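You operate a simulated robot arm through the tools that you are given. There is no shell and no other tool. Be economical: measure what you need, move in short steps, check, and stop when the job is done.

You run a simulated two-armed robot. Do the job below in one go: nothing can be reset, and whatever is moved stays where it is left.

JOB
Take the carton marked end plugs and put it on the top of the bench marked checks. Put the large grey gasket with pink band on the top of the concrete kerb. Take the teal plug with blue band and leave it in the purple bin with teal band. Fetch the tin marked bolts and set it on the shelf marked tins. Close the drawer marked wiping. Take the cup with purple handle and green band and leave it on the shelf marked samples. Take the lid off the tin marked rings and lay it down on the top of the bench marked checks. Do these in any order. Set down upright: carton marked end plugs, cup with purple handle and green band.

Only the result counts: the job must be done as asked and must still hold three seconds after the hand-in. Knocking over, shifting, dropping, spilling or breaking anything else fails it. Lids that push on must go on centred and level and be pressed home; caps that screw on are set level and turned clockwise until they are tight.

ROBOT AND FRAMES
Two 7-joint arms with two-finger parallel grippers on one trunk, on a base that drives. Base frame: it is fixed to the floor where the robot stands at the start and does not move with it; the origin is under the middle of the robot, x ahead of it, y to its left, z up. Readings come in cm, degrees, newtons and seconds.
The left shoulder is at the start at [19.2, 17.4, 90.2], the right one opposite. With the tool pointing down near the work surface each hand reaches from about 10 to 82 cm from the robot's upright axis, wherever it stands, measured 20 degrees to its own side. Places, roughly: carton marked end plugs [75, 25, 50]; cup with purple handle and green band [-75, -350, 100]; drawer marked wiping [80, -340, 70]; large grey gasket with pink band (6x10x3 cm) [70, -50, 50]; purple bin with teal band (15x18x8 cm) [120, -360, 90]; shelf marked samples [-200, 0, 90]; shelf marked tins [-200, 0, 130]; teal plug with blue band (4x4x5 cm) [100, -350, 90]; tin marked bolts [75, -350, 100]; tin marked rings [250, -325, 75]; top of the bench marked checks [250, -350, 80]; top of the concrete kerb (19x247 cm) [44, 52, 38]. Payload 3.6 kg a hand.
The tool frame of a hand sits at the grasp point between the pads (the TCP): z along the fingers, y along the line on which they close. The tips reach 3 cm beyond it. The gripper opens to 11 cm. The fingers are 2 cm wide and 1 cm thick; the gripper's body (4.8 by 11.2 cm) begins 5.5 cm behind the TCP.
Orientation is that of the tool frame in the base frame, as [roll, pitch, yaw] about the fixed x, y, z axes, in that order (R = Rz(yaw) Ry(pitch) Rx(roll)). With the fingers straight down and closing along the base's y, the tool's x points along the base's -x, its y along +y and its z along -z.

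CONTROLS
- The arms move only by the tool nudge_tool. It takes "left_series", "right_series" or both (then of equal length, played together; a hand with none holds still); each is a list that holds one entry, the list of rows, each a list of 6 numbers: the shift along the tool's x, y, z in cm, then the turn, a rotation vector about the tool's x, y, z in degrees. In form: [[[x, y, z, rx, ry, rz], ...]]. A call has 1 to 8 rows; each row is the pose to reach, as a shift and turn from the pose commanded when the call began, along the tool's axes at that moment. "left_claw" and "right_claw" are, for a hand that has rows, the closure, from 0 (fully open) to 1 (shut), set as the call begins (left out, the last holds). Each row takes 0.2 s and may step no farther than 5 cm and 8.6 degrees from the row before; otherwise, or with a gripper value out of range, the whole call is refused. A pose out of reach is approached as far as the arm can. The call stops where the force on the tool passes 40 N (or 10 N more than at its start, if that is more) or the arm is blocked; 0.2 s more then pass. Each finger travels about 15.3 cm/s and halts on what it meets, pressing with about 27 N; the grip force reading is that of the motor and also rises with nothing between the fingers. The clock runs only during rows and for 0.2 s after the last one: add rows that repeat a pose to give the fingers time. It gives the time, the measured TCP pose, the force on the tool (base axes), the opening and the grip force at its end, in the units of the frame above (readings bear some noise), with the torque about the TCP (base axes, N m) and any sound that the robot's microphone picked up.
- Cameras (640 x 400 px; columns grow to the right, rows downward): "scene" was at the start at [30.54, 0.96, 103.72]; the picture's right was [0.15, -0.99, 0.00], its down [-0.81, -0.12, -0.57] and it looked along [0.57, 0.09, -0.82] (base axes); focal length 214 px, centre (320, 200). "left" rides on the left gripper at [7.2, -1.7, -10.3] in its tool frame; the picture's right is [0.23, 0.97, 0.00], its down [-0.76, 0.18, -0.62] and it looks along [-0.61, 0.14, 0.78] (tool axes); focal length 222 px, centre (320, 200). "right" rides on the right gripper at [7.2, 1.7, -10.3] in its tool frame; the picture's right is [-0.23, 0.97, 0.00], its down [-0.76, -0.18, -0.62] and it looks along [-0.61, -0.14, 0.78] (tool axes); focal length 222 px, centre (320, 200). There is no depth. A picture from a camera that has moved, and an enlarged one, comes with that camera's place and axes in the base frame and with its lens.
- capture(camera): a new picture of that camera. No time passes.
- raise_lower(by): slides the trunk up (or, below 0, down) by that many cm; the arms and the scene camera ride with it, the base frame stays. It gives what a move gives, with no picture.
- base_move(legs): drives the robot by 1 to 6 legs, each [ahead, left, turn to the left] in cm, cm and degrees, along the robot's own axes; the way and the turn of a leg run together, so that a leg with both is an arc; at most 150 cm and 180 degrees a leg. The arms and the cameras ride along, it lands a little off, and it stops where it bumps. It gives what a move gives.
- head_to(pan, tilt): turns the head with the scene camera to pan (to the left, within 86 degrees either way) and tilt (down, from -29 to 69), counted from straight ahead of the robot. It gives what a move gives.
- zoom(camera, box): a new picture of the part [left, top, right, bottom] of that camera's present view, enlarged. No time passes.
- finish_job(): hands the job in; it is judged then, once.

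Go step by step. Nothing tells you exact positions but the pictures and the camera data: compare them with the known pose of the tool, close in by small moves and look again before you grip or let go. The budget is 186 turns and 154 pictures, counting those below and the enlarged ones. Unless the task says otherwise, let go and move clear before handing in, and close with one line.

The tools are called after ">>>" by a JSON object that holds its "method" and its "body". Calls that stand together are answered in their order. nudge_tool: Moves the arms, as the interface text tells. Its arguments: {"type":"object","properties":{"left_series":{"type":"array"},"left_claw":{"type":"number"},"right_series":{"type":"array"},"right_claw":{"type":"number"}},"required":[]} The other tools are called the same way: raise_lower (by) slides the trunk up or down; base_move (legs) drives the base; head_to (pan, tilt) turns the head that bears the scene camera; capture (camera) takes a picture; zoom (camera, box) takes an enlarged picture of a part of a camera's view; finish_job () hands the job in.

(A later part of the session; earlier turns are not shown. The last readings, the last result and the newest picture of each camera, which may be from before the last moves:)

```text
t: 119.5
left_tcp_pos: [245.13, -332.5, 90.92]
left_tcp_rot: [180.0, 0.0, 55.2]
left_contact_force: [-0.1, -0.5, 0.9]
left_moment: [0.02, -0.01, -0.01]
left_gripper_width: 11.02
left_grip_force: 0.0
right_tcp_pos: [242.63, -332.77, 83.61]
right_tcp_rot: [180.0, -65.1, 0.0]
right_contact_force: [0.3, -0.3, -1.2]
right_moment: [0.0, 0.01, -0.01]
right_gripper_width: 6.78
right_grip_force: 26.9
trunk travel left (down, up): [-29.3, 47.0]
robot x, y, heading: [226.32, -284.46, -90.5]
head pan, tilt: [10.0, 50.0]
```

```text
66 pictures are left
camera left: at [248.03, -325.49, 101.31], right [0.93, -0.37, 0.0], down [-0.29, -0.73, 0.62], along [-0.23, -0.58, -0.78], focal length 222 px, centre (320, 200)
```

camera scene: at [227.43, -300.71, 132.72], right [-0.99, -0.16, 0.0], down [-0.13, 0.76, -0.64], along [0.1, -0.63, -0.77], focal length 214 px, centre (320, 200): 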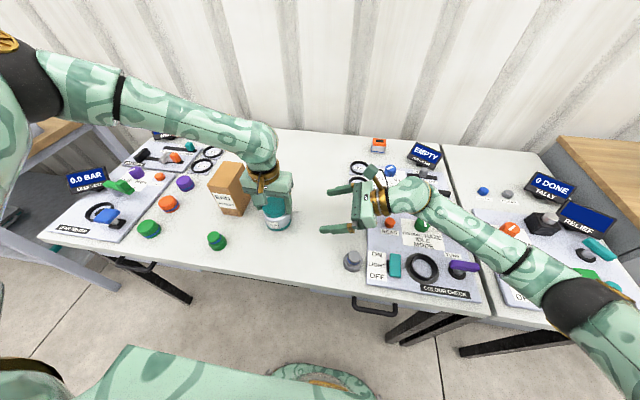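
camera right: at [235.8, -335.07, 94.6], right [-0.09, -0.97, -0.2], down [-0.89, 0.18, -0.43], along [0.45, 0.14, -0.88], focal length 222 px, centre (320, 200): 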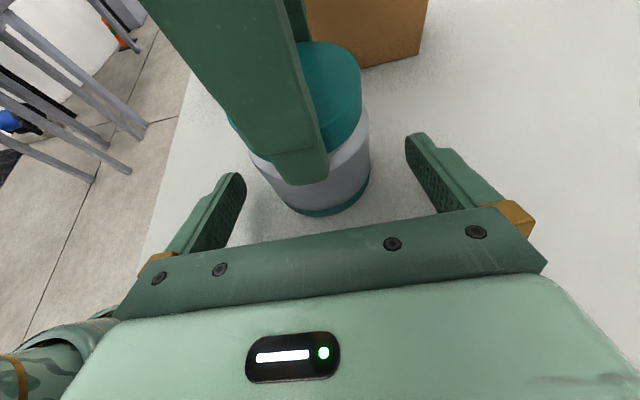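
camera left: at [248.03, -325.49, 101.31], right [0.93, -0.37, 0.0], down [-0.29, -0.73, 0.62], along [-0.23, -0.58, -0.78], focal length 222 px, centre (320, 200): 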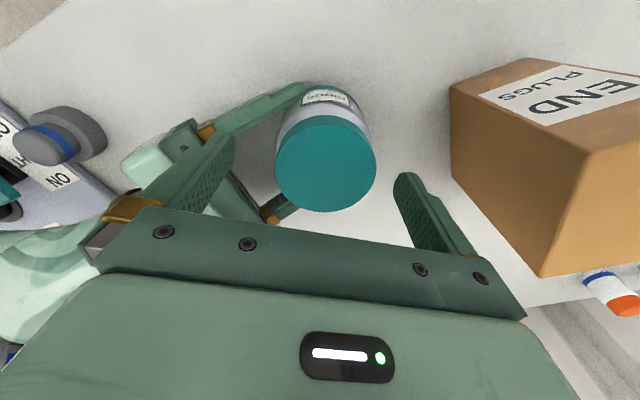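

Lid is centred. Closing and turning counter-clockwise ~100°.

>>> {"method": "nudge_tool", "body": {"left_series": [[[0, 0, 0, 0, 0, 0], [0, 0, 0, 0, 0, 0], [0, 0, 0, 0, 0, 0], [0, 0, 0, 0, 0, -8.5], [0, 0, 0, 0, 0, -17], [0, 0, 0, 0, 0, -25.5], [0, 0, 0, 0, 0, -34], [0, 0, -0.1, 0, 0, -42.5]]], "left_claw": 1}}

>>> {"method": "nudge_tool", "body": {"left_series": [[[0, 0, 0, 0, 0, -8.5], [0, 0, 0, 0, 0, -17], [0, 0, -0.1, 0, 0, -25.5], [0, 0, -0.1, 0, 0, -34], [0, 0, -0.1, 0, 0, -42.5], [0, 0, -0.1, 0, 0, -51], [0, 0, -0.1, 0, 0, -57]]]}}

>>> {"method": "zoom", "body": {"camera": "right", "box": [200, 0, 440, 220]}}

```text
t: 121.3
left_tcp_pos: [245.19, -332.65, 91.04]
left_tcp_rot: [179.9, 0.2, 98.0]
left_contact_force: [19.5, -21.6, -0.2]
left_moment: [-1.08, -1.16, 0.02]
left_gripper_width: 6.92
left_grip_force: 26.7
right_tcp_pos: [242.62, -332.81, 83.51]
right_tcp_rot: [-179.8, -65.1, 0.1]
right_contact_force: [-18.8, 22.8, -0.1]
right_moment: [-0.52, -0.23, 0.59]
right_gripper_width: 6.85
right_grip_force: 26.8
trunk travel left (down, up): [-29.3, 47.0]
robot x, y, heading: [226.18, -284.58, -90.7]
head pan, tilt: [10.0, 50.0]
```

```text
t: 122.9
left_tcp_pos: [245.04, -332.59, 91.3]
left_tcp_rot: [-179.8, -0.3, 155.0]
left_contact_force: [-21.6, -6.8, -0.5]
left_moment: [-0.41, 1.44, -0.07]
left_gripper_width: 6.7
left_grip_force: 27.5
right_tcp_pos: [242.67, -332.74, 83.68]
right_tcp_rot: [180.0, -65.3, 0.2]
right_contact_force: [21.3, 6.6, -1.4]
right_moment: [-0.11, 0.23, 0.15]
right_gripper_width: 6.83
right_grip_force: 27.2
trunk travel left (down, up): [-29.3, 47.0]
robot x, y, heading: [226.37, -284.8, -90.6]
head pan, tilt: [10.0, 50.0]
```

```text
1.82 times, centred on (320, 110) of right
camera zoom: at [236.39, -334.43, 94.62], right [-0.09, -0.97, -0.21], down [-0.89, 0.18, -0.43], along [0.46, 0.14, -0.88], focal length 404 px, centre (320, 364)
```

zoom: 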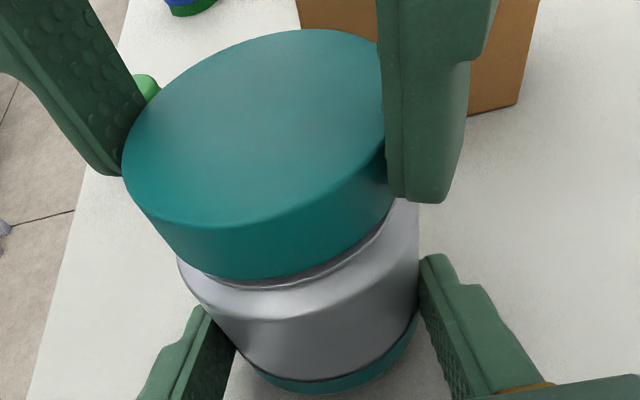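

The lid has risen a little more. Testing a gentle pull.

>>> {"method": "nudge_tool", "body": {"left_series": [[[0, 0, -0.3, 0, 0, 0], [0, 0, -0.6, 0, 0, 0], [0, 0, -0.8, 0, 0, 0]]]}}

>>> {"method": "zoom", "body": {"camera": "right", "box": [200, 0, 440, 220]}}

```text
t: 123.7
left_tcp_pos: [245.27, -332.53, 91.79]
left_tcp_rot: [179.9, 0.1, 155.0]
left_contact_force: [-8.9, -11.7, -29.7]
left_moment: [-0.15, 0.2, -0.07]
left_gripper_width: 6.67
left_grip_force: 27.4
right_tcp_pos: [242.8, -332.9, 83.73]
right_tcp_rot: [179.7, -65.4, 0.6]
right_contact_force: [9.0, 10.9, 29.1]
right_moment: [-0.72, -0.24, 0.32]
right_gripper_width: 6.85
right_grip_force: 26.5
trunk travel left (down, up): [-29.3, 47.0]
robot x, y, heading: [226.22, -284.55, -90.7]
head pan, tilt: [10.0, 50.0]
```

```text
1.82 times, centred on (320, 110) of right
camera zoom: at [236.38, -334.48, 94.81], right [-0.09, -0.97, -0.2], down [-0.88, 0.17, -0.43], along [0.46, 0.14, -0.88], focal length 404 px, centre (320, 364)
```

zoom: 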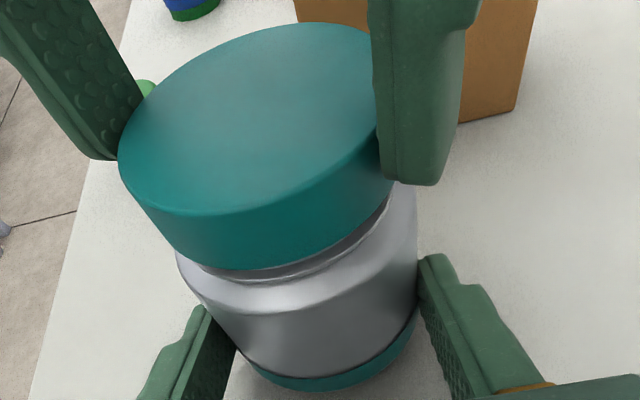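

The neck is now clearly showing and the body did not move — the lid is coming off. Continuing the pull.

>>> {"method": "nudge_tool", "body": {"left_series": [[[0, 0, -0.3, 0, 0, 0], [0, 0, -0.6, 0, 0, -4], [0, 0, -0.9, 0, 0, 4], [0, 0, -1.2, 0, 0, 0], [0, 0, -1.5, 0, 0, 0]]]}}

>>> {"method": "zoom", "body": {"camera": "right", "box": [200, 0, 440, 220]}}

```text
t: 124.9
left_tcp_pos: [245.18, -332.57, 93.55]
left_tcp_rot: [-180.0, 0.0, 154.9]
left_contact_force: [0.0, 0.9, -0.4]
left_moment: [0.0, -0.03, -0.04]
left_gripper_width: 0.0
left_grip_force: 26.9
right_tcp_pos: [242.43, -332.79, 83.59]
right_tcp_rot: [-180.0, -64.9, -0.1]
right_contact_force: [0.5, 0.3, -0.9]
right_moment: [0.01, 0.03, 0.03]
right_gripper_width: 6.81
right_grip_force: 27.3
trunk travel left (down, up): [-29.3, 47.0]
robot x, y, heading: [226.64, -284.6, -90.4]
head pan, tilt: [10.0, 50.0]
```

```text
1.82 times, centred on (320, 110) of right
camera zoom: at [236.25, -334.51, 94.48], right [-0.1, -0.97, -0.21], down [-0.89, 0.18, -0.43], along [0.45, 0.14, -0.88], focal length 404 px, centre (320, 364)
```

zoom: 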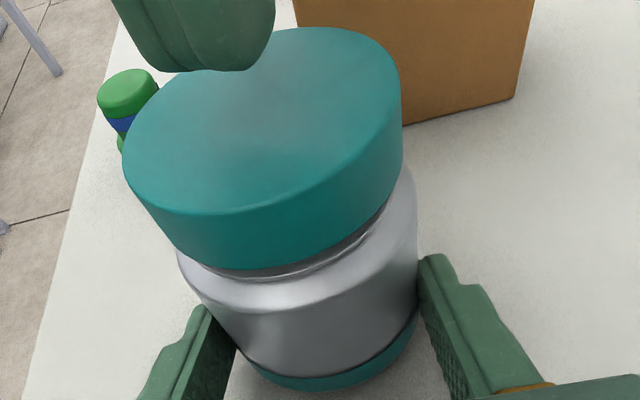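

The fingers slipped off the top, but the lid stays raised. Opening, rotating back and lowering for a full-depth grip.

>>> {"method": "nudge_tool", "body": {"left_series": [[[0, 0, -1.5, 0, 0, 0], [0, 0, -1.5, 0, 0, 0], [0, 0, -1.5, 0, 0, 8.5], [0, 0, -1.5, 0, 0, 17], [0, 0, -1.5, 0, 0, 25.5], [0, 0, -1.5, 0, 0, 34], [0, 0, -1.5, 0, 0, 42.5], [0, 0, -1.5, 0, 0, 51]]], "left_claw": 0}}

>>> {"method": "nudge_tool", "body": {"left_series": [[[0, 0, 0, 0, 0, 8.5], [0, 0, 0, 0, 0, 17], [0, 0, 1, 0, 0, 25.5], [0, 0, 2, 0, 0, 34], [0, 0, 3, 0, 0, 42.5], [0, 0, 4.1, 0, 0, 49]]]}}

>>> {"method": "capture", "body": {"camera": "left"}}

>>> {"method": "zoom", "body": {"camera": "right", "box": [200, 0, 440, 220]}}

```text
t: 126.7
left_tcp_pos: [245.14, -332.53, 95.09]
left_tcp_rot: [-180.0, 0.0, 103.7]
left_contact_force: [-0.3, 0.6, 0.1]
left_moment: [0.01, 0.02, 0.03]
left_gripper_width: 10.98
left_grip_force: 0.1
right_tcp_pos: [242.64, -332.87, 83.54]
right_tcp_rot: [-180.0, -65.1, -0.1]
right_contact_force: [0.7, -0.9, -0.5]
right_moment: [0.01, 0.05, -0.01]
right_gripper_width: 6.8
right_grip_force: 27.0
trunk travel left (down, up): [-29.3, 47.0]
robot x, y, heading: [225.8, -284.61, -90.6]
head pan, tilt: [10.0, 50.0]
```

```text
t: 128.1
left_tcp_pos: [245.2, -332.5, 90.76]
left_tcp_rot: [179.9, -0.1, 54.7]
left_contact_force: [-0.2, -0.3, -0.4]
left_moment: [0.03, 0.02, -0.01]
left_gripper_width: 10.98
left_grip_force: 0.1
right_tcp_pos: [242.57, -332.87, 83.54]
right_tcp_rot: [-180.0, -65.1, 0.1]
right_contact_force: [-0.3, 0.3, -0.5]
right_moment: [0.02, 0.01, -0.02]
right_gripper_width: 6.81
right_grip_force: 27.1
trunk travel left (down, up): [-29.3, 47.0]
robot x, y, heading: [225.93, -284.73, -90.7]
head pan, tilt: [10.0, 50.0]
```

```text
62 pictures are left
camera left: at [248.13, -325.47, 101.07], right [0.93, -0.38, 0.0], down [-0.29, -0.72, 0.62], along [-0.23, -0.58, -0.78], focal length 222 px, centre (320, 200)
```

left: 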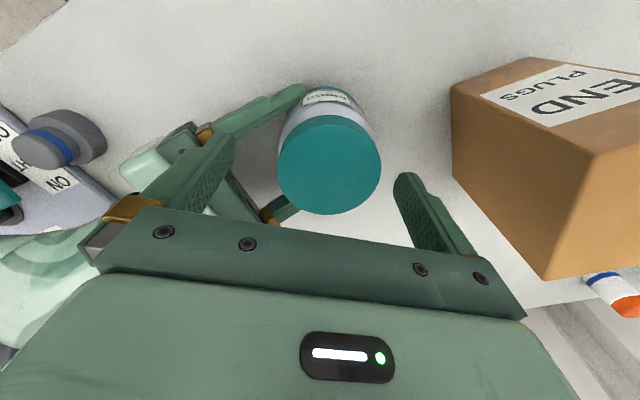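

```text
1.82 times, centred on (320, 110) of right
camera zoom: at [236.28, -334.52, 94.51], right [-0.1, -0.97, -0.21], down [-0.89, 0.18, -0.43], along [0.45, 0.14, -0.88], focal length 404 px, centre (320, 364)
```

zoom: 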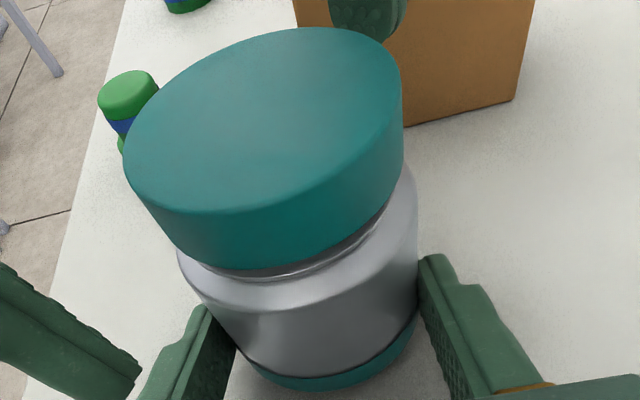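

The lid is ~0.8 cm off the finger line, which explains the slipping. Correcting, then closing and unscrewing with a slight rise.

>>> {"method": "nudge_tool", "body": {"left_series": [[[0.8, 0.5, 0.1, 0, 0, 0]]]}}

>>> {"method": "nudge_tool", "body": {"left_series": [[[0, 0, 0, 0, 0, 0], [0, 0, 0, 0, 0, 0], [0, 0, 0, 0, 0, 0], [0, 0, 0, 0, 0, 0]]], "left_claw": 1}}

>>> {"method": "capture", "body": {"camera": "left"}}

```text
t: 128.5
left_tcp_pos: [246.04, -332.04, 90.68]
left_tcp_rot: [179.8, -0.1, 54.7]
left_contact_force: [0.2, 0.7, 0.5]
left_moment: [0.02, 0.02, 0.04]
left_gripper_width: 11.02
left_grip_force: 0.0
right_tcp_pos: [242.5, -332.88, 83.54]
right_tcp_rot: [-179.9, -65.2, 0.0]
right_contact_force: [-0.3, -0.3, -1.0]
right_moment: [-0.04, 0.03, -0.01]
right_gripper_width: 6.81
right_grip_force: 26.7
trunk travel left (down, up): [-29.3, 47.0]
robot x, y, heading: [226.14, -284.8, -90.7]
head pan, tilt: [10.0, 50.0]
```

```text
t: 129.5
left_tcp_pos: [246.14, -332.1, 90.7]
left_tcp_rot: [179.8, 0.1, 55.0]
left_contact_force: [3.1, -2.9, -1.0]
left_moment: [0.01, -0.06, 0.01]
left_gripper_width: 6.84
left_grip_force: 26.8
right_tcp_pos: [242.59, -332.79, 83.54]
right_tcp_rot: [-180.0, -65.0, 0.0]
right_contact_force: [-3.6, 2.7, -0.1]
right_moment: [-0.15, -0.19, 0.1]
right_gripper_width: 6.81
right_grip_force: 26.8
trunk travel left (down, up): [-29.3, 47.0]
robot x, y, heading: [226.3, -284.97, -90.4]
head pan, tilt: [10.0, 50.0]
```

```text
60 pictures are left
camera left: at [248.94, -325.07, 100.97], right [0.93, -0.37, 0.0], down [-0.29, -0.72, 0.62], along [-0.23, -0.58, -0.78], focal length 222 px, centre (320, 200)
```

left: 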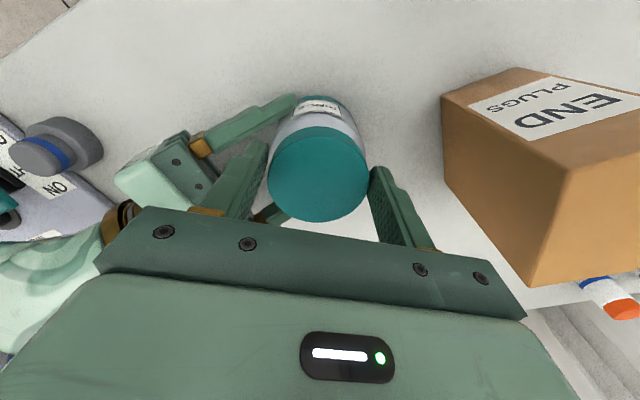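

Now well centred (side forces only 3 N). Turning counter-clockwise while easing upward.

>>> {"method": "nudge_tool", "body": {"left_series": [[[0, 0, -0.1, 0, 0, -8.5], [0, 0, -0.2, 0, 0, -17], [0, 0, -0.3, 0, 0, -25.5], [0, 0, -0.4, 0, 0, -34], [0, 0, -0.5, 0, 0, -42.5], [0, 0, -0.6, 0, 0, -51], [0, 0, -0.7, 0, 0, -59.5], [0, 0, -0.8, 0, 0, -68]]]}}

>>> {"method": "zoom", "body": {"camera": "right", "box": [200, 0, 440, 220]}}

```text
t: 131.3
left_tcp_pos: [246.26, -332.39, 91.62]
left_tcp_rot: [-180.0, 0.4, 123.1]
left_contact_force: [-0.4, 0.5, 0.0]
left_moment: [-0.04, -0.04, 0.0]
left_gripper_width: 6.79
left_grip_force: 26.9
right_tcp_pos: [242.31, -332.87, 83.2]
right_tcp_rot: [-179.6, -64.5, -0.3]
right_contact_force: [-0.2, 0.6, -1.5]
right_moment: [0.0, 0.01, 0.04]
right_gripper_width: 6.83
right_grip_force: 27.0
trunk travel left (down, up): [-29.3, 47.0]
robot x, y, heading: [226.41, -284.79, -90.6]
head pan, tilt: [10.0, 50.0]
```

```text
1.82 times, centred on (320, 110) of right
camera zoom: at [236.08, -334.51, 94.13], right [-0.1, -0.97, -0.21], down [-0.89, 0.18, -0.42], along [0.45, 0.14, -0.88], focal length 404 px, centre (320, 364)
```

zoom: 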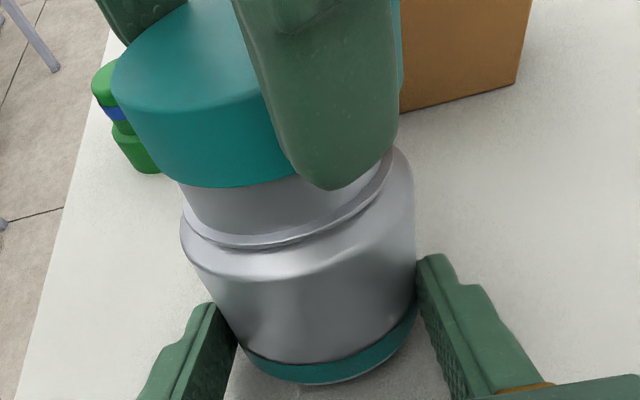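

The lid is off. Lifting it clear, then lowering the tin straight back onto the bench with the right hand.

>>> {"method": "nudge_tool", "body": {"left_series": [[[0, 0, -2, 0, 0, 0], [0, 0, -5, 0, 0, 0], [0, 0, -8, 0, 0, 0]]]}}

>>> {"method": "nudge_tool", "body": {"right_series": [[[-0.27, 0, 0.13, 0, 0, 0], [-0.54, 0, 0.25, 0, 0, 0], [-0.73, 0, 0.34, 0, 0, 0], [-0.91, 0, 0.42, 0, 0, 0], [-1.09, 0, 0.5, 0, 0, 0], [-1.27, 0, 0.59, 0, 0, 0], [-1.45, 0, 0.67, 0, 0, 0]]]}}

>>> {"method": "zoom", "body": {"camera": "scene", "box": [200, 120, 360, 250]}}

```text
t: 132.1
left_tcp_pos: [245.95, -332.23, 99.84]
left_tcp_rot: [-180.0, 0.1, 122.8]
left_contact_force: [0.2, -0.4, -0.5]
left_moment: [0.0, -0.02, -0.03]
left_gripper_width: 6.8
left_grip_force: 27.3
right_tcp_pos: [242.57, -332.96, 83.54]
right_tcp_rot: [-180.0, -65.1, 0.0]
right_contact_force: [-0.2, -0.1, -1.1]
right_moment: [0.02, 0.05, 0.01]
right_gripper_width: 6.81
right_grip_force: 27.1
trunk travel left (down, up): [-29.3, 47.0]
robot x, y, heading: [226.04, -284.34, -90.7]
head pan, tilt: [10.0, 50.0]
```

```text
t: 133.7
left_tcp_pos: [245.76, -332.27, 99.88]
left_tcp_rot: [-179.9, 0.0, 122.8]
left_contact_force: [0.0, -0.7, 0.0]
left_moment: [0.01, -0.01, 0.0]
left_gripper_width: 6.76
left_grip_force: 26.7
right_tcp_pos: [242.51, -332.76, 82.15]
right_tcp_rot: [179.9, -65.2, 0.0]
right_contact_force: [-8.3, 1.8, 24.9]
right_moment: [0.12, -0.38, 0.17]
right_gripper_width: 6.86
right_grip_force: 27.6
trunk travel left (down, up): [-29.3, 47.0]
robot x, y, heading: [226.14, -284.62, -90.5]
head pan, tilt: [10.0, 50.0]
```

```text
3.08 times, centred on (280, 185) of scene
camera zoom: at [227.25, -300.56, 132.74], right [-0.99, -0.16, 0.0], down [-0.12, 0.76, -0.64], along [0.11, -0.63, -0.77], focal length 660 px, centre (443, 246)
```

zoom: 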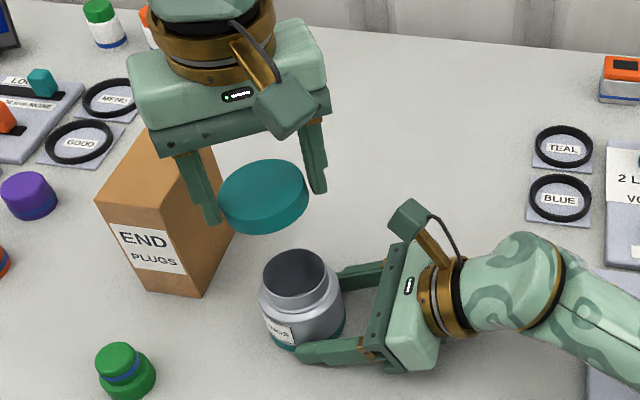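

Tin is on the bench. Opening the right hand and backing off.

>>> {"method": "nudge_tool", "body": {"right_series": [[[0, 0, 0, 0, 0, 0], [0, 0, 0, 0, 0, 0], [0, 0, 0, 0, 0, 0], [0.3, 0, -3, 0, 0, 0], [0.5, 0, -7, 0, 0, 0], [0.5, 0, -11, 0, 0, 0], [2, 0, -15, 0, 0, 0], [6, 0, -17, 0, 0, 0]]], "right_claw": 0}}

>>> {"method": "capture", "body": {"camera": "scene"}}

```text
t: 135.5
left_tcp_pos: [245.99, -332.4, 99.72]
left_tcp_rot: [180.0, 0.0, 122.8]
left_contact_force: [0.1, 0.5, -0.2]
left_moment: [0.0, 0.05, 0.03]
left_gripper_width: 6.73
left_grip_force: 27.1
right_tcp_pos: [229.81, -332.81, 94.74]
right_tcp_rot: [-179.9, -65.1, -0.1]
right_contact_force: [-0.5, 0.1, 0.1]
right_moment: [0.01, 0.03, 0.03]
right_gripper_width: 10.99
right_grip_force: 0.1
trunk travel left (down, up): [-29.3, 47.0]
robot x, y, heading: [226.51, -284.73, -90.5]
head pan, tilt: [10.0, 50.0]
```

```text
57 pictures are left
camera scene: at [227.47, -300.7, 132.72], right [-0.99, -0.16, 0.0], down [-0.13, 0.76, -0.64], along [0.1, -0.63, -0.77], focal length 214 px, centre (320, 200)
```

scene: 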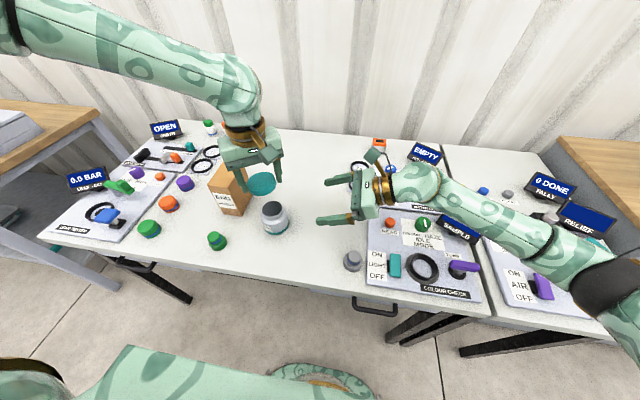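

Retracting the right hand, and taking the lid to a free spot at about [234.5, -331].

>>> {"method": "nudge_tool", "body": {"right_series": [[[0.9, -1.6, -4.3, 0, 0, 0], [1.8, -3.1, -8.6, 0, 0, 0], [2.7, -4.7, -13, 0, 0, 0], [3.6, -6.2, -17.4, 0, 0, 0], [4.6, -7.8, -21.7, 0, 0, 0]]]}}

>>> {"method": "nudge_tool", "body": {"left_series": [[[2.5, -3, 0, 0, 0, 0], [5, -6, 0, 0, 0, 0], [7.4, -8.9, 0, 0, 0, 0], [7.4, -8.9, 4, 0, 0, 0], [7.4, -8.9, 8, 0, 0, 0], [7.4, -8.9, 12, 0, 0, 0], [7.4, -8.9, 13.7, 0, 0, 0]]]}}

>>> {"method": "zoom", "body": {"camera": "scene", "box": [200, 120, 440, 280]}}

```text
t: 136.7
left_tcp_pos: [245.93, -332.26, 99.87]
left_tcp_rot: [180.0, 0.2, 122.8]
left_contact_force: [0.0, 0.1, -0.7]
left_moment: [0.0, -0.01, 0.03]
left_gripper_width: 6.75
left_grip_force: 27.3
right_tcp_pos: [211.48, -325.07, 108.12]
right_tcp_rot: [180.0, -65.1, 0.0]
right_contact_force: [0.5, -0.1, 0.7]
right_moment: [0.04, -0.03, 0.0]
right_gripper_width: 10.98
right_grip_force: 0.1
trunk travel left (down, up): [-29.3, 47.0]
robot x, y, heading: [226.11, -285.16, -90.6]
head pan, tilt: [10.0, 50.0]
```

```text
t: 138.3
left_tcp_pos: [241.01, -328.3, 90.17]
left_tcp_rot: [-179.8, 0.1, 122.7]
left_contact_force: [-6.0, 2.9, 17.7]
left_moment: [-0.42, -0.4, -0.1]
left_gripper_width: 6.56
left_grip_force: 27.0
left hand out of reach, approached as far as the arm can: row 2, 3, 4, 5, 6, 7
right_tcp_pos: [211.45, -325.07, 108.12]
right_tcp_rot: [179.8, -65.3, 0.2]
right_contact_force: [-0.5, 0.2, 0.5]
right_moment: [0.01, 0.03, 0.0]
right_gripper_width: 11.03
right_grip_force: 0.1
trunk travel left (down, up): [-29.3, 47.0]
robot x, y, heading: [226.32, -284.88, -90.6]
head pan, tilt: [10.0, 50.0]
```

```text
2.50 times, centred on (320, 200) of scene
camera zoom: at [227.25, -300.55, 132.76], right [-0.99, -0.16, 0.0], down [-0.12, 0.76, -0.64], along [0.11, -0.63, -0.77], focal length 536 px, centre (320, 200)
```

zoom: 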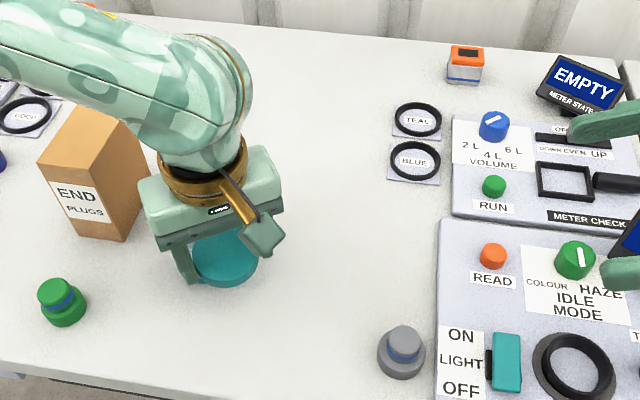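

The left hand couldn't get there and came down onto the tin's edge. Lifting straight back up at once and checking.

>>> {"method": "nudge_tool", "body": {"left_series": [[[0, 0, -3, 0, 0, 0], [0, 0, -7, 0, 0, 0], [0, 0, -11, 0, 0, 0]]]}}

>>> {"method": "zoom", "body": {"camera": "scene", "box": [200, 120, 440, 280]}}

>>> {"method": "capture", "body": {"camera": "left"}}

```text
t: 139.1
left_tcp_pos: [241.19, -328.51, 101.55]
left_tcp_rot: [-179.9, 0.0, 122.9]
left_contact_force: [-0.6, -0.4, -0.1]
left_moment: [-0.01, -0.01, -0.01]
left_gripper_width: 6.57
left_grip_force: 26.9
right_tcp_pos: [211.61, -325.12, 108.15]
right_tcp_rot: [179.9, -65.1, 0.1]
right_contact_force: [-0.9, 0.0, 0.0]
right_moment: [-0.01, -0.01, -0.01]
right_gripper_width: 11.0
right_grip_force: 0.1
trunk travel left (down, up): [-29.3, 47.0]
robot x, y, heading: [226.22, -285.09, -90.7]
head pan, tilt: [10.0, 50.0]
```

```text
2.50 times, centred on (320, 200) of scene
camera zoom: at [227.38, -300.64, 132.73], right [-0.99, -0.16, 0.0], down [-0.12, 0.76, -0.64], along [0.11, -0.63, -0.77], focal length 536 px, centre (320, 200)
```

zoom: 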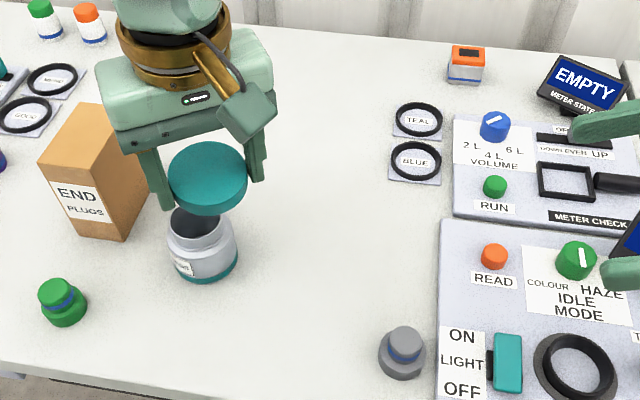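

```text
54 pictures are left
camera left: at [235.92, -323.11, 111.86], right [0.7, 0.72, 0.0], down [0.56, -0.54, 0.62], along [0.45, -0.43, -0.78], focal length 222 px, centre (320, 200)
```

left: 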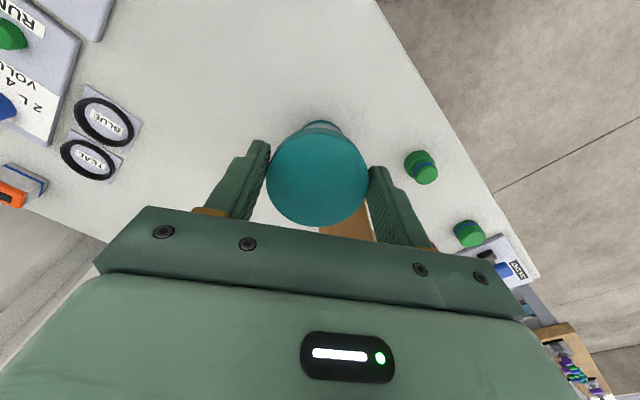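

Tin still upright in place. I'll shift the base 9 cm to the right so the hand sits over the free spot, then lower.

>>> {"method": "base_move", "body": {"legs": [[1.5, -9, 0]]}}

>>> {"method": "nudge_tool", "body": {"left_series": [[[0, 0, 4, 0, 0, 0], [0, 0, 8, 0, 0, 0], [0, 0, 12, 0, 0, 0], [0, 0, 14.5, 0, 0, 0]]]}}

>>> {"method": "zoom", "body": {"camera": "scene", "box": [200, 120, 440, 280]}}

```text
t: 140.2
left_tcp_pos: [231.99, -329.97, 101.48]
left_tcp_rot: [180.0, 0.1, 122.8]
left_contact_force: [-0.8, 0.4, 0.0]
left_moment: [0.03, -0.04, -0.01]
left_gripper_width: 6.58
left_grip_force: 27.1
right_tcp_pos: [202.44, -326.71, 108.12]
right_tcp_rot: [-180.0, -65.2, -0.1]
right_contact_force: [-1.1, 0.2, -0.5]
right_moment: [0.04, -0.01, -0.03]
right_gripper_width: 10.98
right_grip_force: 0.1
trunk travel left (down, up): [-29.3, 47.0]
robot x, y, heading: [217.0, -286.17, -90.7]
head pan, tilt: [10.0, 50.0]
```

```text
t: 141.2
left_tcp_pos: [233.48, -329.55, 87.83]
left_tcp_rot: [-179.9, 0.0, 122.8]
left_contact_force: [-1.0, 0.0, -0.7]
left_moment: [0.0, -0.04, 0.01]
left_gripper_width: 6.55
left_grip_force: 27.0
left hand out of reach, approached as far as the arm can: row 3, 4
right_tcp_pos: [202.61, -326.53, 107.99]
right_tcp_rot: [180.0, -65.0, 0.0]
right_contact_force: [0.6, -0.5, -0.3]
right_moment: [-0.01, -0.02, -0.01]
right_gripper_width: 10.98
right_grip_force: 0.0
trunk travel left (down, up): [-29.3, 47.0]
robot x, y, heading: [217.45, -286.13, -90.6]
head pan, tilt: [10.0, 50.0]
```

```text
2.50 times, centred on (320, 200) of scene
camera zoom: at [218.37, -302.1, 132.73], right [-0.99, -0.16, 0.0], down [-0.12, 0.76, -0.64], along [0.1, -0.63, -0.77], focal length 536 px, centre (320, 200)
```

zoom: 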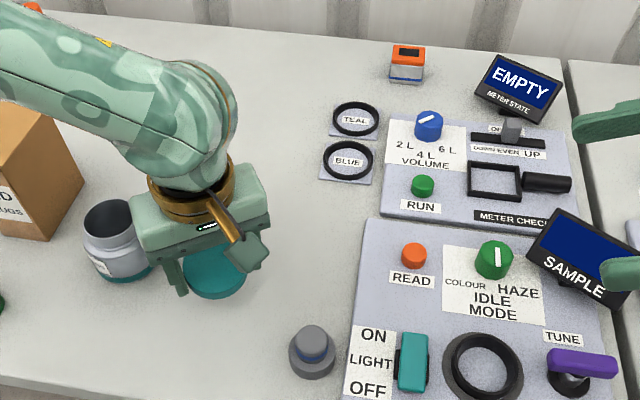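

Good spot. Lowering with the trunk in small steps until the lid touches.

>>> {"method": "raise_lower", "body": {"by": -2.5}}

>>> {"method": "raise_lower", "body": {"by": -0.5}}

>>> {"method": "raise_lower", "body": {"by": -0.4}}

```text
t: 141.9
left_tcp_pos: [233.45, -329.4, 85.48]
left_tcp_rot: [180.0, 0.0, 122.8]
left_contact_force: [0.0, 0.2, -1.2]
left_moment: [-0.04, -0.02, -0.01]
left_gripper_width: 6.54
left_grip_force: 27.2
right_tcp_pos: [202.52, -326.47, 105.73]
right_tcp_rot: [179.9, -65.0, 0.0]
right_contact_force: [-0.3, -0.6, 0.7]
right_moment: [-0.01, 0.03, 0.0]
right_gripper_width: 11.0
right_grip_force: 0.1
trunk travel left (down, up): [-26.8, 49.5]
robot x, y, heading: [217.52, -286.23, -90.4]
head pan, tilt: [10.0, 50.0]
```

```text
t: 142.5
left_tcp_pos: [233.58, -329.41, 85.09]
left_tcp_rot: [-180.0, 0.2, 122.9]
left_contact_force: [-0.3, 0.0, 0.0]
left_moment: [0.0, -0.03, -0.03]
left_gripper_width: 6.55
left_grip_force: 27.0
right_tcp_pos: [202.45, -326.5, 105.15]
right_tcp_rot: [-179.9, -65.1, 0.0]
right_contact_force: [-0.7, 0.2, 0.0]
right_moment: [0.02, 0.02, 0.01]
right_gripper_width: 10.99
right_grip_force: 0.0
trunk travel left (down, up): [-26.3, 50.0]
robot x, y, heading: [217.25, -286.23, -90.3]
head pan, tilt: [10.0, 50.0]
```

```text
t: 143.0
left_tcp_pos: [233.55, -329.4, 84.62]
left_tcp_rot: [180.0, 0.2, 122.7]
left_contact_force: [-0.7, -0.1, 0.7]
left_moment: [0.02, -0.01, 0.02]
left_gripper_width: 6.55
left_grip_force: 26.5
right_tcp_pos: [202.52, -326.59, 104.78]
right_tcp_rot: [179.9, -65.1, 0.1]
right_contact_force: [0.0, 0.2, -0.8]
right_moment: [0.0, -0.01, -0.03]
right_gripper_width: 11.0
right_grip_force: 0.0
trunk travel left (down, up): [-25.9, 50.4]
robot x, y, heading: [217.35, -286.38, -90.7]
head pan, tilt: [10.0, 50.0]
```

>>> {"method": "raise_lower", "body": {"by": -0.4}}

>>> {"method": "raise_lower", "body": {"by": -0.4}}

>>> {"method": "raise_lower", "body": {"by": -0.4}}

>>> {"method": "zoom", "body": {"camera": "scene", "box": [240, 170, 340, 240]}}

```text
t: 143.6
left_tcp_pos: [233.5, -329.41, 84.19]
left_tcp_rot: [180.0, 0.1, 122.8]
left_contact_force: [1.2, -0.7, -0.1]
left_moment: [-0.01, 0.01, 0.01]
left_gripper_width: 6.56
left_grip_force: 27.1
right_tcp_pos: [202.39, -326.68, 104.31]
right_tcp_rot: [179.9, -65.0, 0.0]
right_contact_force: [0.2, 1.3, 0.1]
right_moment: [-0.03, 0.01, 0.02]
right_gripper_width: 11.01
right_grip_force: 0.0
trunk travel left (down, up): [-25.5, 50.8]
robot x, y, heading: [217.3, -286.46, -90.6]
head pan, tilt: [10.0, 50.0]
```

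```text
t: 144.1
left_tcp_pos: [233.47, -329.25, 83.8]
left_tcp_rot: [-180.0, 0.0, 122.9]
left_contact_force: [0.6, 0.4, -0.2]
left_moment: [0.0, -0.02, 0.01]
left_gripper_width: 6.55
left_grip_force: 26.8
right_tcp_pos: [202.59, -326.63, 104.0]
right_tcp_rot: [180.0, -65.1, 0.0]
right_contact_force: [-0.3, 0.6, 0.5]
right_moment: [0.0, 0.03, -0.01]
right_gripper_width: 10.99
right_grip_force: 0.1
trunk travel left (down, up): [-25.1, 51.2]
robot x, y, heading: [217.54, -286.01, -90.9]
head pan, tilt: [10.0, 50.0]
```

```text
t: 144.6
left_tcp_pos: [233.5, -329.42, 83.33]
left_tcp_rot: [180.0, -0.1, 122.8]
left_contact_force: [0.6, 0.4, 1.6]
left_moment: [0.04, 0.06, -0.02]
left_gripper_width: 6.54
left_grip_force: 27.5
right_tcp_pos: [202.58, -326.67, 103.5]
right_tcp_rot: [180.0, -65.1, 0.0]
right_contact_force: [-0.1, 0.0, 0.2]
right_moment: [0.02, -0.01, -0.03]
right_gripper_width: 11.0
right_grip_force: 0.0
trunk travel left (down, up): [-24.7, 51.6]
robot x, y, heading: [217.41, -286.55, -90.6]
head pan, tilt: [10.0, 50.0]
```

```text
5.71 times, centred on (290, 205) of scene
camera zoom: at [218.33, -304.2, 128.0], right [-0.99, -0.16, 0.0], down [-0.12, 0.76, -0.64], along [0.1, -0.63, -0.77], focal length 1226 px, centre (491, 171)
```

zoom: 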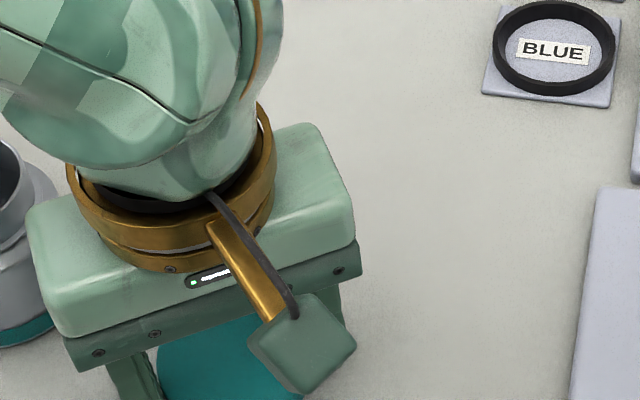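

Contact begins (1.6 N). One more touch down and release.

>>> {"method": "raise_lower", "body": {"by": -0.2}}

>>> {"method": "nudge_tool", "body": {"left_series": [[[0, 0, 0, 0, 0, 0], [0, 0, 0, 0, 0, 0], [0, 0, 0, 0, 0, 0], [0, 0, -3, 0, 0, 0], [0, 0, -7, 0, 0, 0], [0, 0, -11, 0, 0, 0], [0, 0, -15, 0, 0, 0], [0, 0, -19, 0, 0, 0]]], "left_claw": 0}}

>>> {"method": "capture", "body": {"camera": "scene"}}

```text
t: 145.1
left_tcp_pos: [233.6, -329.42, 83.3]
left_tcp_rot: [-179.8, 0.2, 122.8]
left_contact_force: [3.5, -1.3, 21.1]
left_moment: [0.34, 0.2, -0.04]
left_gripper_width: 6.56
left_grip_force: 27.0
right_tcp_pos: [202.49, -326.48, 103.35]
right_tcp_rot: [179.9, -65.1, 0.1]
right_contact_force: [-0.2, 0.9, 0.4]
right_moment: [0.02, 0.0, 0.0]
right_gripper_width: 11.0
right_grip_force: 0.0
trunk travel left (down, up): [-24.5, 51.8]
robot x, y, heading: [217.3, -286.28, -90.3]
head pan, tilt: [10.0, 50.0]
```

```text
t: 146.9
left_tcp_pos: [233.33, -329.4, 102.36]
left_tcp_rot: [-180.0, 0.0, 122.8]
left_contact_force: [0.2, -0.1, -0.4]
left_moment: [0.01, 0.02, -0.01]
left_gripper_width: 11.01
left_grip_force: 0.0
right_tcp_pos: [202.57, -326.48, 103.41]
right_tcp_rot: [179.9, -65.0, 0.1]
right_contact_force: [0.0, -0.4, 0.0]
right_moment: [-0.03, 0.03, -0.01]
right_gripper_width: 11.01
right_grip_force: 0.1
trunk travel left (down, up): [-24.5, 51.8]
robot x, y, heading: [217.16, -286.09, -90.6]
head pan, tilt: [10.0, 50.0]
```

```text
51 pictures are left
camera scene: at [218.32, -304.24, 127.8], right [-0.99, -0.16, 0.0], down [-0.12, 0.76, -0.64], along [0.1, -0.63, -0.77], focal length 214 px, centre (320, 200)
```

scene: 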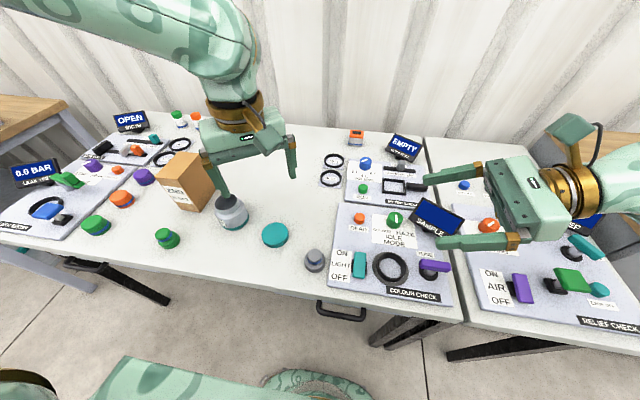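

Lid lies on the bench. CHECKS bench work is done; raising the trunk, backing away and strafing to the cabinet.

>>> {"method": "raise_lower", "body": {"by": 12}}

>>> {"method": "base_move", "body": {"legs": [[-50, 0, 0.6], [0, -120, 0]]}}

>>> {"method": "head_to", "body": {"pan": 0, "tilt": 35}}

>>> {"method": "capture", "body": {"camera": "scene"}}

```text
t: 148.4
left_tcp_pos: [233.59, -329.47, 114.15]
left_tcp_rot: [-180.0, 0.0, 122.8]
left_contact_force: [0.3, -1.1, -0.2]
left_moment: [-0.03, 0.02, -0.04]
left_gripper_width: 11.01
left_grip_force: 0.0
right_tcp_pos: [202.62, -326.69, 115.23]
right_tcp_rot: [-179.9, -65.1, 0.0]
right_contact_force: [-0.7, 0.2, 0.9]
right_moment: [0.01, 0.0, 0.02]
right_gripper_width: 11.01
right_grip_force: 0.1
trunk travel left (down, up): [-36.5, 39.8]
robot x, y, heading: [217.29, -286.28, -90.9]
head pan, tilt: [10.0, 50.0]
```

```text
t: 156.9
left_tcp_pos: [119.45, -282.03, 114.27]
left_tcp_rot: [-180.0, 0.0, 126.8]
left_contact_force: [0.0, -0.3, -0.2]
left_moment: [-0.04, -0.01, -0.03]
left_gripper_width: 10.99
left_grip_force: 0.0
right_tcp_pos: [88.05, -281.38, 115.22]
right_tcp_rot: [180.0, -65.1, 3.9]
right_contact_force: [-0.2, -0.2, 0.4]
right_moment: [-0.02, -0.03, -0.03]
right_gripper_width: 11.01
right_grip_force: 0.0
trunk travel left (down, up): [-36.5, 39.8]
robot x, y, heading: [100.13, -240.05, -86.8]
head pan, tilt: [10.0, 50.0]
```

```text
t: 157.7
left_tcp_pos: [119.29, -282.04, 114.22]
left_tcp_rot: [-180.0, 0.0, 126.7]
left_contact_force: [-0.4, 0.7, 0.7]
left_moment: [0.0, -0.02, -0.03]
left_gripper_width: 11.0
left_grip_force: 0.1
right_tcp_pos: [88.25, -281.38, 115.32]
right_tcp_rot: [-179.9, -65.1, 4.0]
right_contact_force: [0.1, -1.1, 0.8]
right_moment: [0.0, 0.01, 0.02]
right_gripper_width: 11.01
right_grip_force: 0.0
trunk travel left (down, up): [-36.5, 39.8]
robot x, y, heading: [100.02, -240.21, -87.0]
head pan, tilt: [0.0, 35.0]
```

```text
50 pictures are left
camera scene: at [100.92, -254.48, 142.21], right [-1.0, -0.06, 0.0], down [-0.03, 0.57, -0.82], along [0.05, -0.82, -0.57], focal length 214 px, centre (320, 200)
```

scene: 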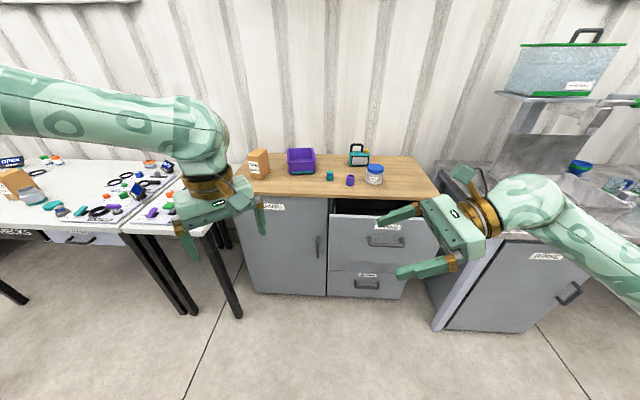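

>>> {"method": "zoom", "body": {"camera": "scene", "box": [230, 130, 450, 300]}}

>>> {"method": "zoom", "body": {"camera": "scene", "box": [280, 140, 400, 200]}}

```text
2.35 times, centred on (340, 215) of scene
camera zoom: at [100.92, -254.48, 142.21], right [-1.0, -0.06, 0.0], down [-0.03, 0.57, -0.82], along [0.05, -0.82, -0.57], focal length 505 px, centre (273, 165)
```

zoom: 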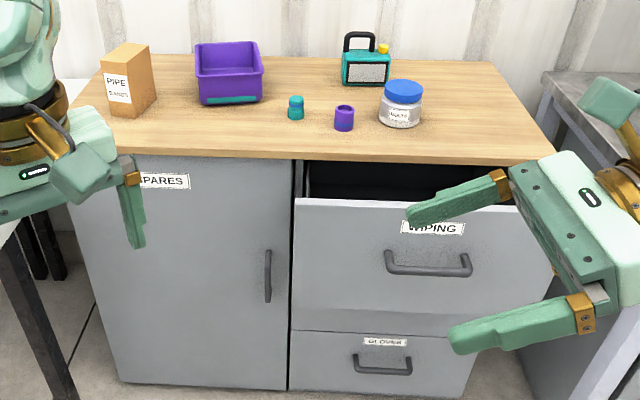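

```text
5.33 times, centred on (340, 170) of scene
camera zoom: at [100.92, -254.48, 142.21], right [-1.0, -0.06, 0.0], down [-0.03, 0.57, -0.82], along [0.05, -0.82, -0.57], focal length 1144 px, centre (213, 360)
```

zoom: 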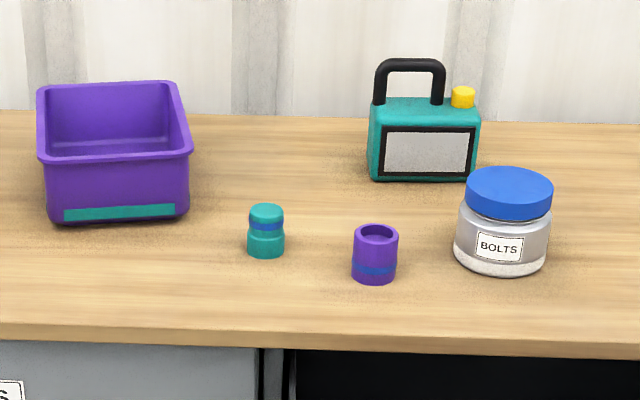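

BOLTS tin (blue lid) at ~[80, -349], teal plug ~[101.7, -348], purple bin ~[117, -361], and the open drawer is WIPING. I'll first turn the right hand to point forward to push the drawer shut.

>>> {"method": "base_move", "body": {"legs": [[0, 0, -3]]}}

>>> {"method": "nudge_tool", "body": {"right_series": [[[-0.5, 2.5, -1.1, -7.55, 0, 3.5], [-1, 5, -2.2, -15.1, 0, 7], [-1.5, 7.5, -3.3, -22.65, 0, 10.5], [-2, 10, -4.4, -30.2, 0, 14], [-2.5, 12.5, -5.5, -37.75, 0, 17.5], [-3.2, 15, -6.6, -45.3, 0, 21], [-3.8, 17, -7.7, -52.85, 0, 24.5], [-4.2, 18, -9, -60.4, 0, 28]]], "right_claw": 1}}

>>> {"method": "nudge_tool", "body": {"right_series": [[[0, 0, 0, -7.55, 0, 3.5], [0, 0, 0, -15.1, 0, 7], [0, 0, 0, -21.2, 0, 9.8]]]}}

```text
t: 158.5
left_tcp_pos: [117.08, -282.92, 114.25]
left_tcp_rot: [180.0, 0.0, 123.8]
left_contact_force: [0.4, 0.0, 0.6]
left_moment: [-0.02, 0.01, 0.0]
left_gripper_width: 11.0
left_grip_force: 0.1
right_tcp_pos: [86.04, -280.76, 115.38]
right_tcp_rot: [179.9, -65.1, 1.0]
right_contact_force: [-0.3, -0.5, 1.1]
right_moment: [-0.02, -0.01, 0.0]
right_gripper_width: 10.97
right_grip_force: 0.0
trunk travel left (down, up): [-36.5, 39.8]
robot x, y, heading: [100.08, -239.86, -89.7]
head pan, tilt: [0.0, 35.0]
```

```text
t: 160.3
left_tcp_pos: [117.17, -282.99, 114.17]
left_tcp_rot: [-180.0, -0.1, 123.7]
left_contact_force: [-0.4, -0.1, 0.7]
left_moment: [-0.01, 0.02, 0.01]
left_gripper_width: 11.01
left_grip_force: 0.0
right_tcp_pos: [76.55, -298.88, 115.2]
right_tcp_rot: [179.9, -65.2, -65.9]
right_contact_force: [-0.6, 0.1, -0.5]
right_moment: [0.02, -0.01, -0.01]
right_gripper_width: 0.0
right_grip_force: 26.7
trunk travel left (down, up): [-36.5, 39.8]
robot x, y, heading: [99.69, -239.61, -89.8]
head pan, tilt: [0.0, 35.0]
```

```text
t: 161.1
left_tcp_pos: [117.21, -282.9, 114.26]
left_tcp_rot: [-180.0, 0.1, 123.6]
left_contact_force: [-1.3, -0.4, -0.6]
left_moment: [-0.01, -0.03, -0.02]
left_gripper_width: 10.99
left_grip_force: 0.1
right_tcp_pos: [73.65, -299.32, 118.53]
right_tcp_rot: [179.0, -64.9, -80.3]
right_contact_force: [-0.4, -0.2, 0.9]
right_moment: [0.02, 0.02, -0.01]
right_gripper_width: 0.0
right_grip_force: 27.2
right hand out of reach, approached as far as the arm can: row 2, 3
trunk travel left (down, up): [-36.5, 39.8]
robot x, y, heading: [99.69, -240.08, -89.7]
head pan, tilt: [0.0, 35.0]
```

Right hand now points forward. Lowering the trunk to drawer height and driving 16 cm closer.

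>>> {"method": "raise_lower", "body": {"by": -36}}

>>> {"method": "base_move", "body": {"legs": [[16, 0, 0]]}}

>>> {"method": "capture", "body": {"camera": "scene"}}

```text
t: 164.6
left_tcp_pos: [117.15, -283.05, 78.22]
left_tcp_rot: [180.0, 0.0, 123.7]
left_contact_force: [-0.2, 0.5, 0.1]
left_moment: [0.0, 0.0, 0.02]
left_gripper_width: 10.99
left_grip_force: 0.1
right_tcp_pos: [73.71, -300.52, 80.35]
right_tcp_rot: [-179.8, -61.6, -81.0]
right_contact_force: [0.6, 0.6, -0.2]
right_moment: [-0.01, -0.01, 0.0]
right_gripper_width: 0.0
right_grip_force: 27.3
trunk travel left (down, up): [-0.5, 75.8]
robot x, y, heading: [100.03, -239.92, -89.8]
head pan, tilt: [0.0, 35.0]
```

```text
t: 166.0
left_tcp_pos: [117.19, -298.95, 78.23]
left_tcp_rot: [179.9, 0.0, 123.6]
left_contact_force: [0.2, 0.1, -0.1]
left_moment: [0.0, -0.01, -0.01]
left_gripper_width: 10.99
left_grip_force: 0.0
right_tcp_pos: [73.62, -316.47, 80.25]
right_tcp_rot: [-179.8, -61.7, -81.1]
right_contact_force: [-0.3, 0.2, -0.1]
right_moment: [0.01, -0.01, 0.02]
right_gripper_width: 0.0
right_grip_force: 27.3
trunk travel left (down, up): [-0.5, 75.8]
robot x, y, heading: [100.16, -256.17, -89.6]
head pan, tilt: [0.0, 35.0]
```

```text
47 pictures are left
camera scene: at [100.26, -289.56, 104.37], right [-1.0, 0.0, 0.0], down [0.0, 0.57, -0.82], along [0.0, -0.82, -0.57], focal length 214 px, centre (320, 200)
```

scene: 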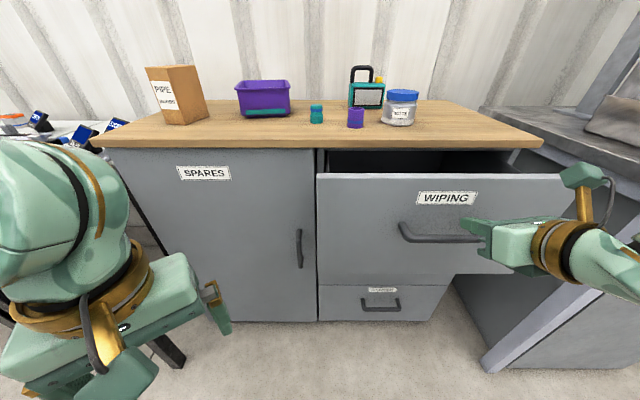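

Fingertips are just above the handle in front of WIPING. Pushing forward in small rows.

>>> {"method": "nudge_tool", "body": {"right_series": [[[0.95, 0, 1.76, 0, 0, 0], [1.9, 0, 3.5, 0, 0, 0], [2.6, 0, 4.8, 0, 0, 0], [3.3, 0, 6.2, 0, 0, 0], [4.0, 0, 7.5, 0, 0, 0], [4.7, 0, 8.8, 0, 0, 0], [5.4, 0, 10.1, 0, 0, 0], [6.1, 0, 11.4, 0, 0, 0]]]}}

>>> {"method": "capture", "body": {"camera": "scene"}}

```text
t: 167.8
left_tcp_pos: [117.14, -298.98, 78.12]
left_tcp_rot: [-180.0, 0.0, 123.6]
left_contact_force: [0.1, -0.2, 0.1]
left_moment: [-0.02, 0.02, -0.03]
left_gripper_width: 10.98
left_grip_force: 0.0
right_tcp_pos: [75.65, -329.4, 80.22]
right_tcp_rot: [-179.9, -61.6, -81.0]
right_contact_force: [-0.4, 0.2, 0.3]
right_moment: [0.02, -0.03, -0.02]
right_gripper_width: 0.0
right_grip_force: 27.0
trunk travel left (down, up): [-0.5, 75.8]
robot x, y, heading: [100.13, -256.07, -89.8]
head pan, tilt: [0.0, 35.0]
```

```text
46 pictures are left
camera scene: at [100.27, -289.53, 104.38], right [-1.0, 0.0, 0.0], down [0.0, 0.57, -0.82], along [0.0, -0.82, -0.57], focal length 214 px, centre (320, 200)
```

scene: 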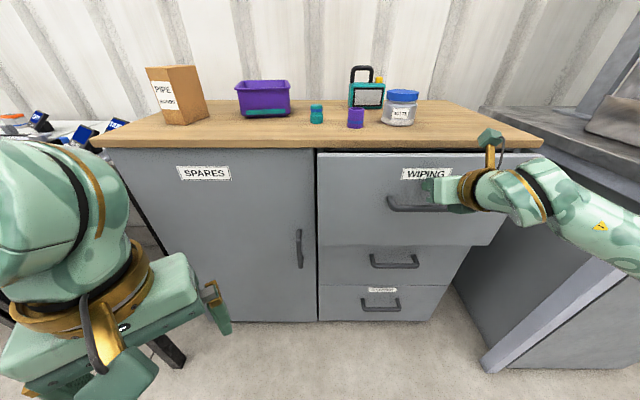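

Drawer is almost in. Pushing further until it stops.

>>> {"method": "nudge_tool", "body": {"right_series": [[[0.5, 0, 0.9, 0, 0, 0], [0.95, 0, 1.76, 0, 0, 0], [1.4, 0, 2.6, 0, 0, 0], [1.9, 0, 3.5, 0, 0, 0], [2.4, 0, 4.4, 0, 0, 0], [2.9, 0, 5.3, 0, 0, 0]]]}}

>>> {"method": "capture", "body": {"camera": "scene"}}

```text
t: 169.2
left_tcp_pos: [117.05, -298.67, 78.4]
left_tcp_rot: [-179.9, 0.1, 123.4]
left_contact_force: [0.4, 0.0, -0.6]
left_moment: [0.02, 0.01, 0.01]
left_gripper_width: 11.01
left_grip_force: 0.1
right_tcp_pos: [76.46, -334.24, 80.38]
right_tcp_rot: [-179.2, -61.2, -81.6]
right_contact_force: [-0.6, 23.1, 5.5]
right_moment: [-0.01, 0.01, -0.13]
right_gripper_width: 0.01
right_grip_force: 27.4
trunk travel left (down, up): [-0.5, 75.8]
robot x, y, heading: [100.21, -255.48, -90.2]
head pan, tilt: [0.0, 35.0]
stopped in row 6 (right hand): the force on the tool passed its limit at 51 N (the readings are from after the stop); the commanded pose is now the measured one
```

```text
45 pictures are left
camera scene: at [100.15, -289.13, 104.51], right [-1.0, 0.0, 0.0], down [0.0, 0.57, -0.82], along [0.0, -0.82, -0.57], focal length 214 px, centre (320, 200)
```

scene: 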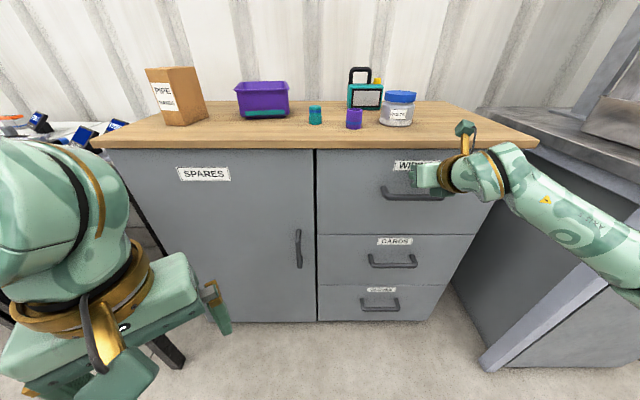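

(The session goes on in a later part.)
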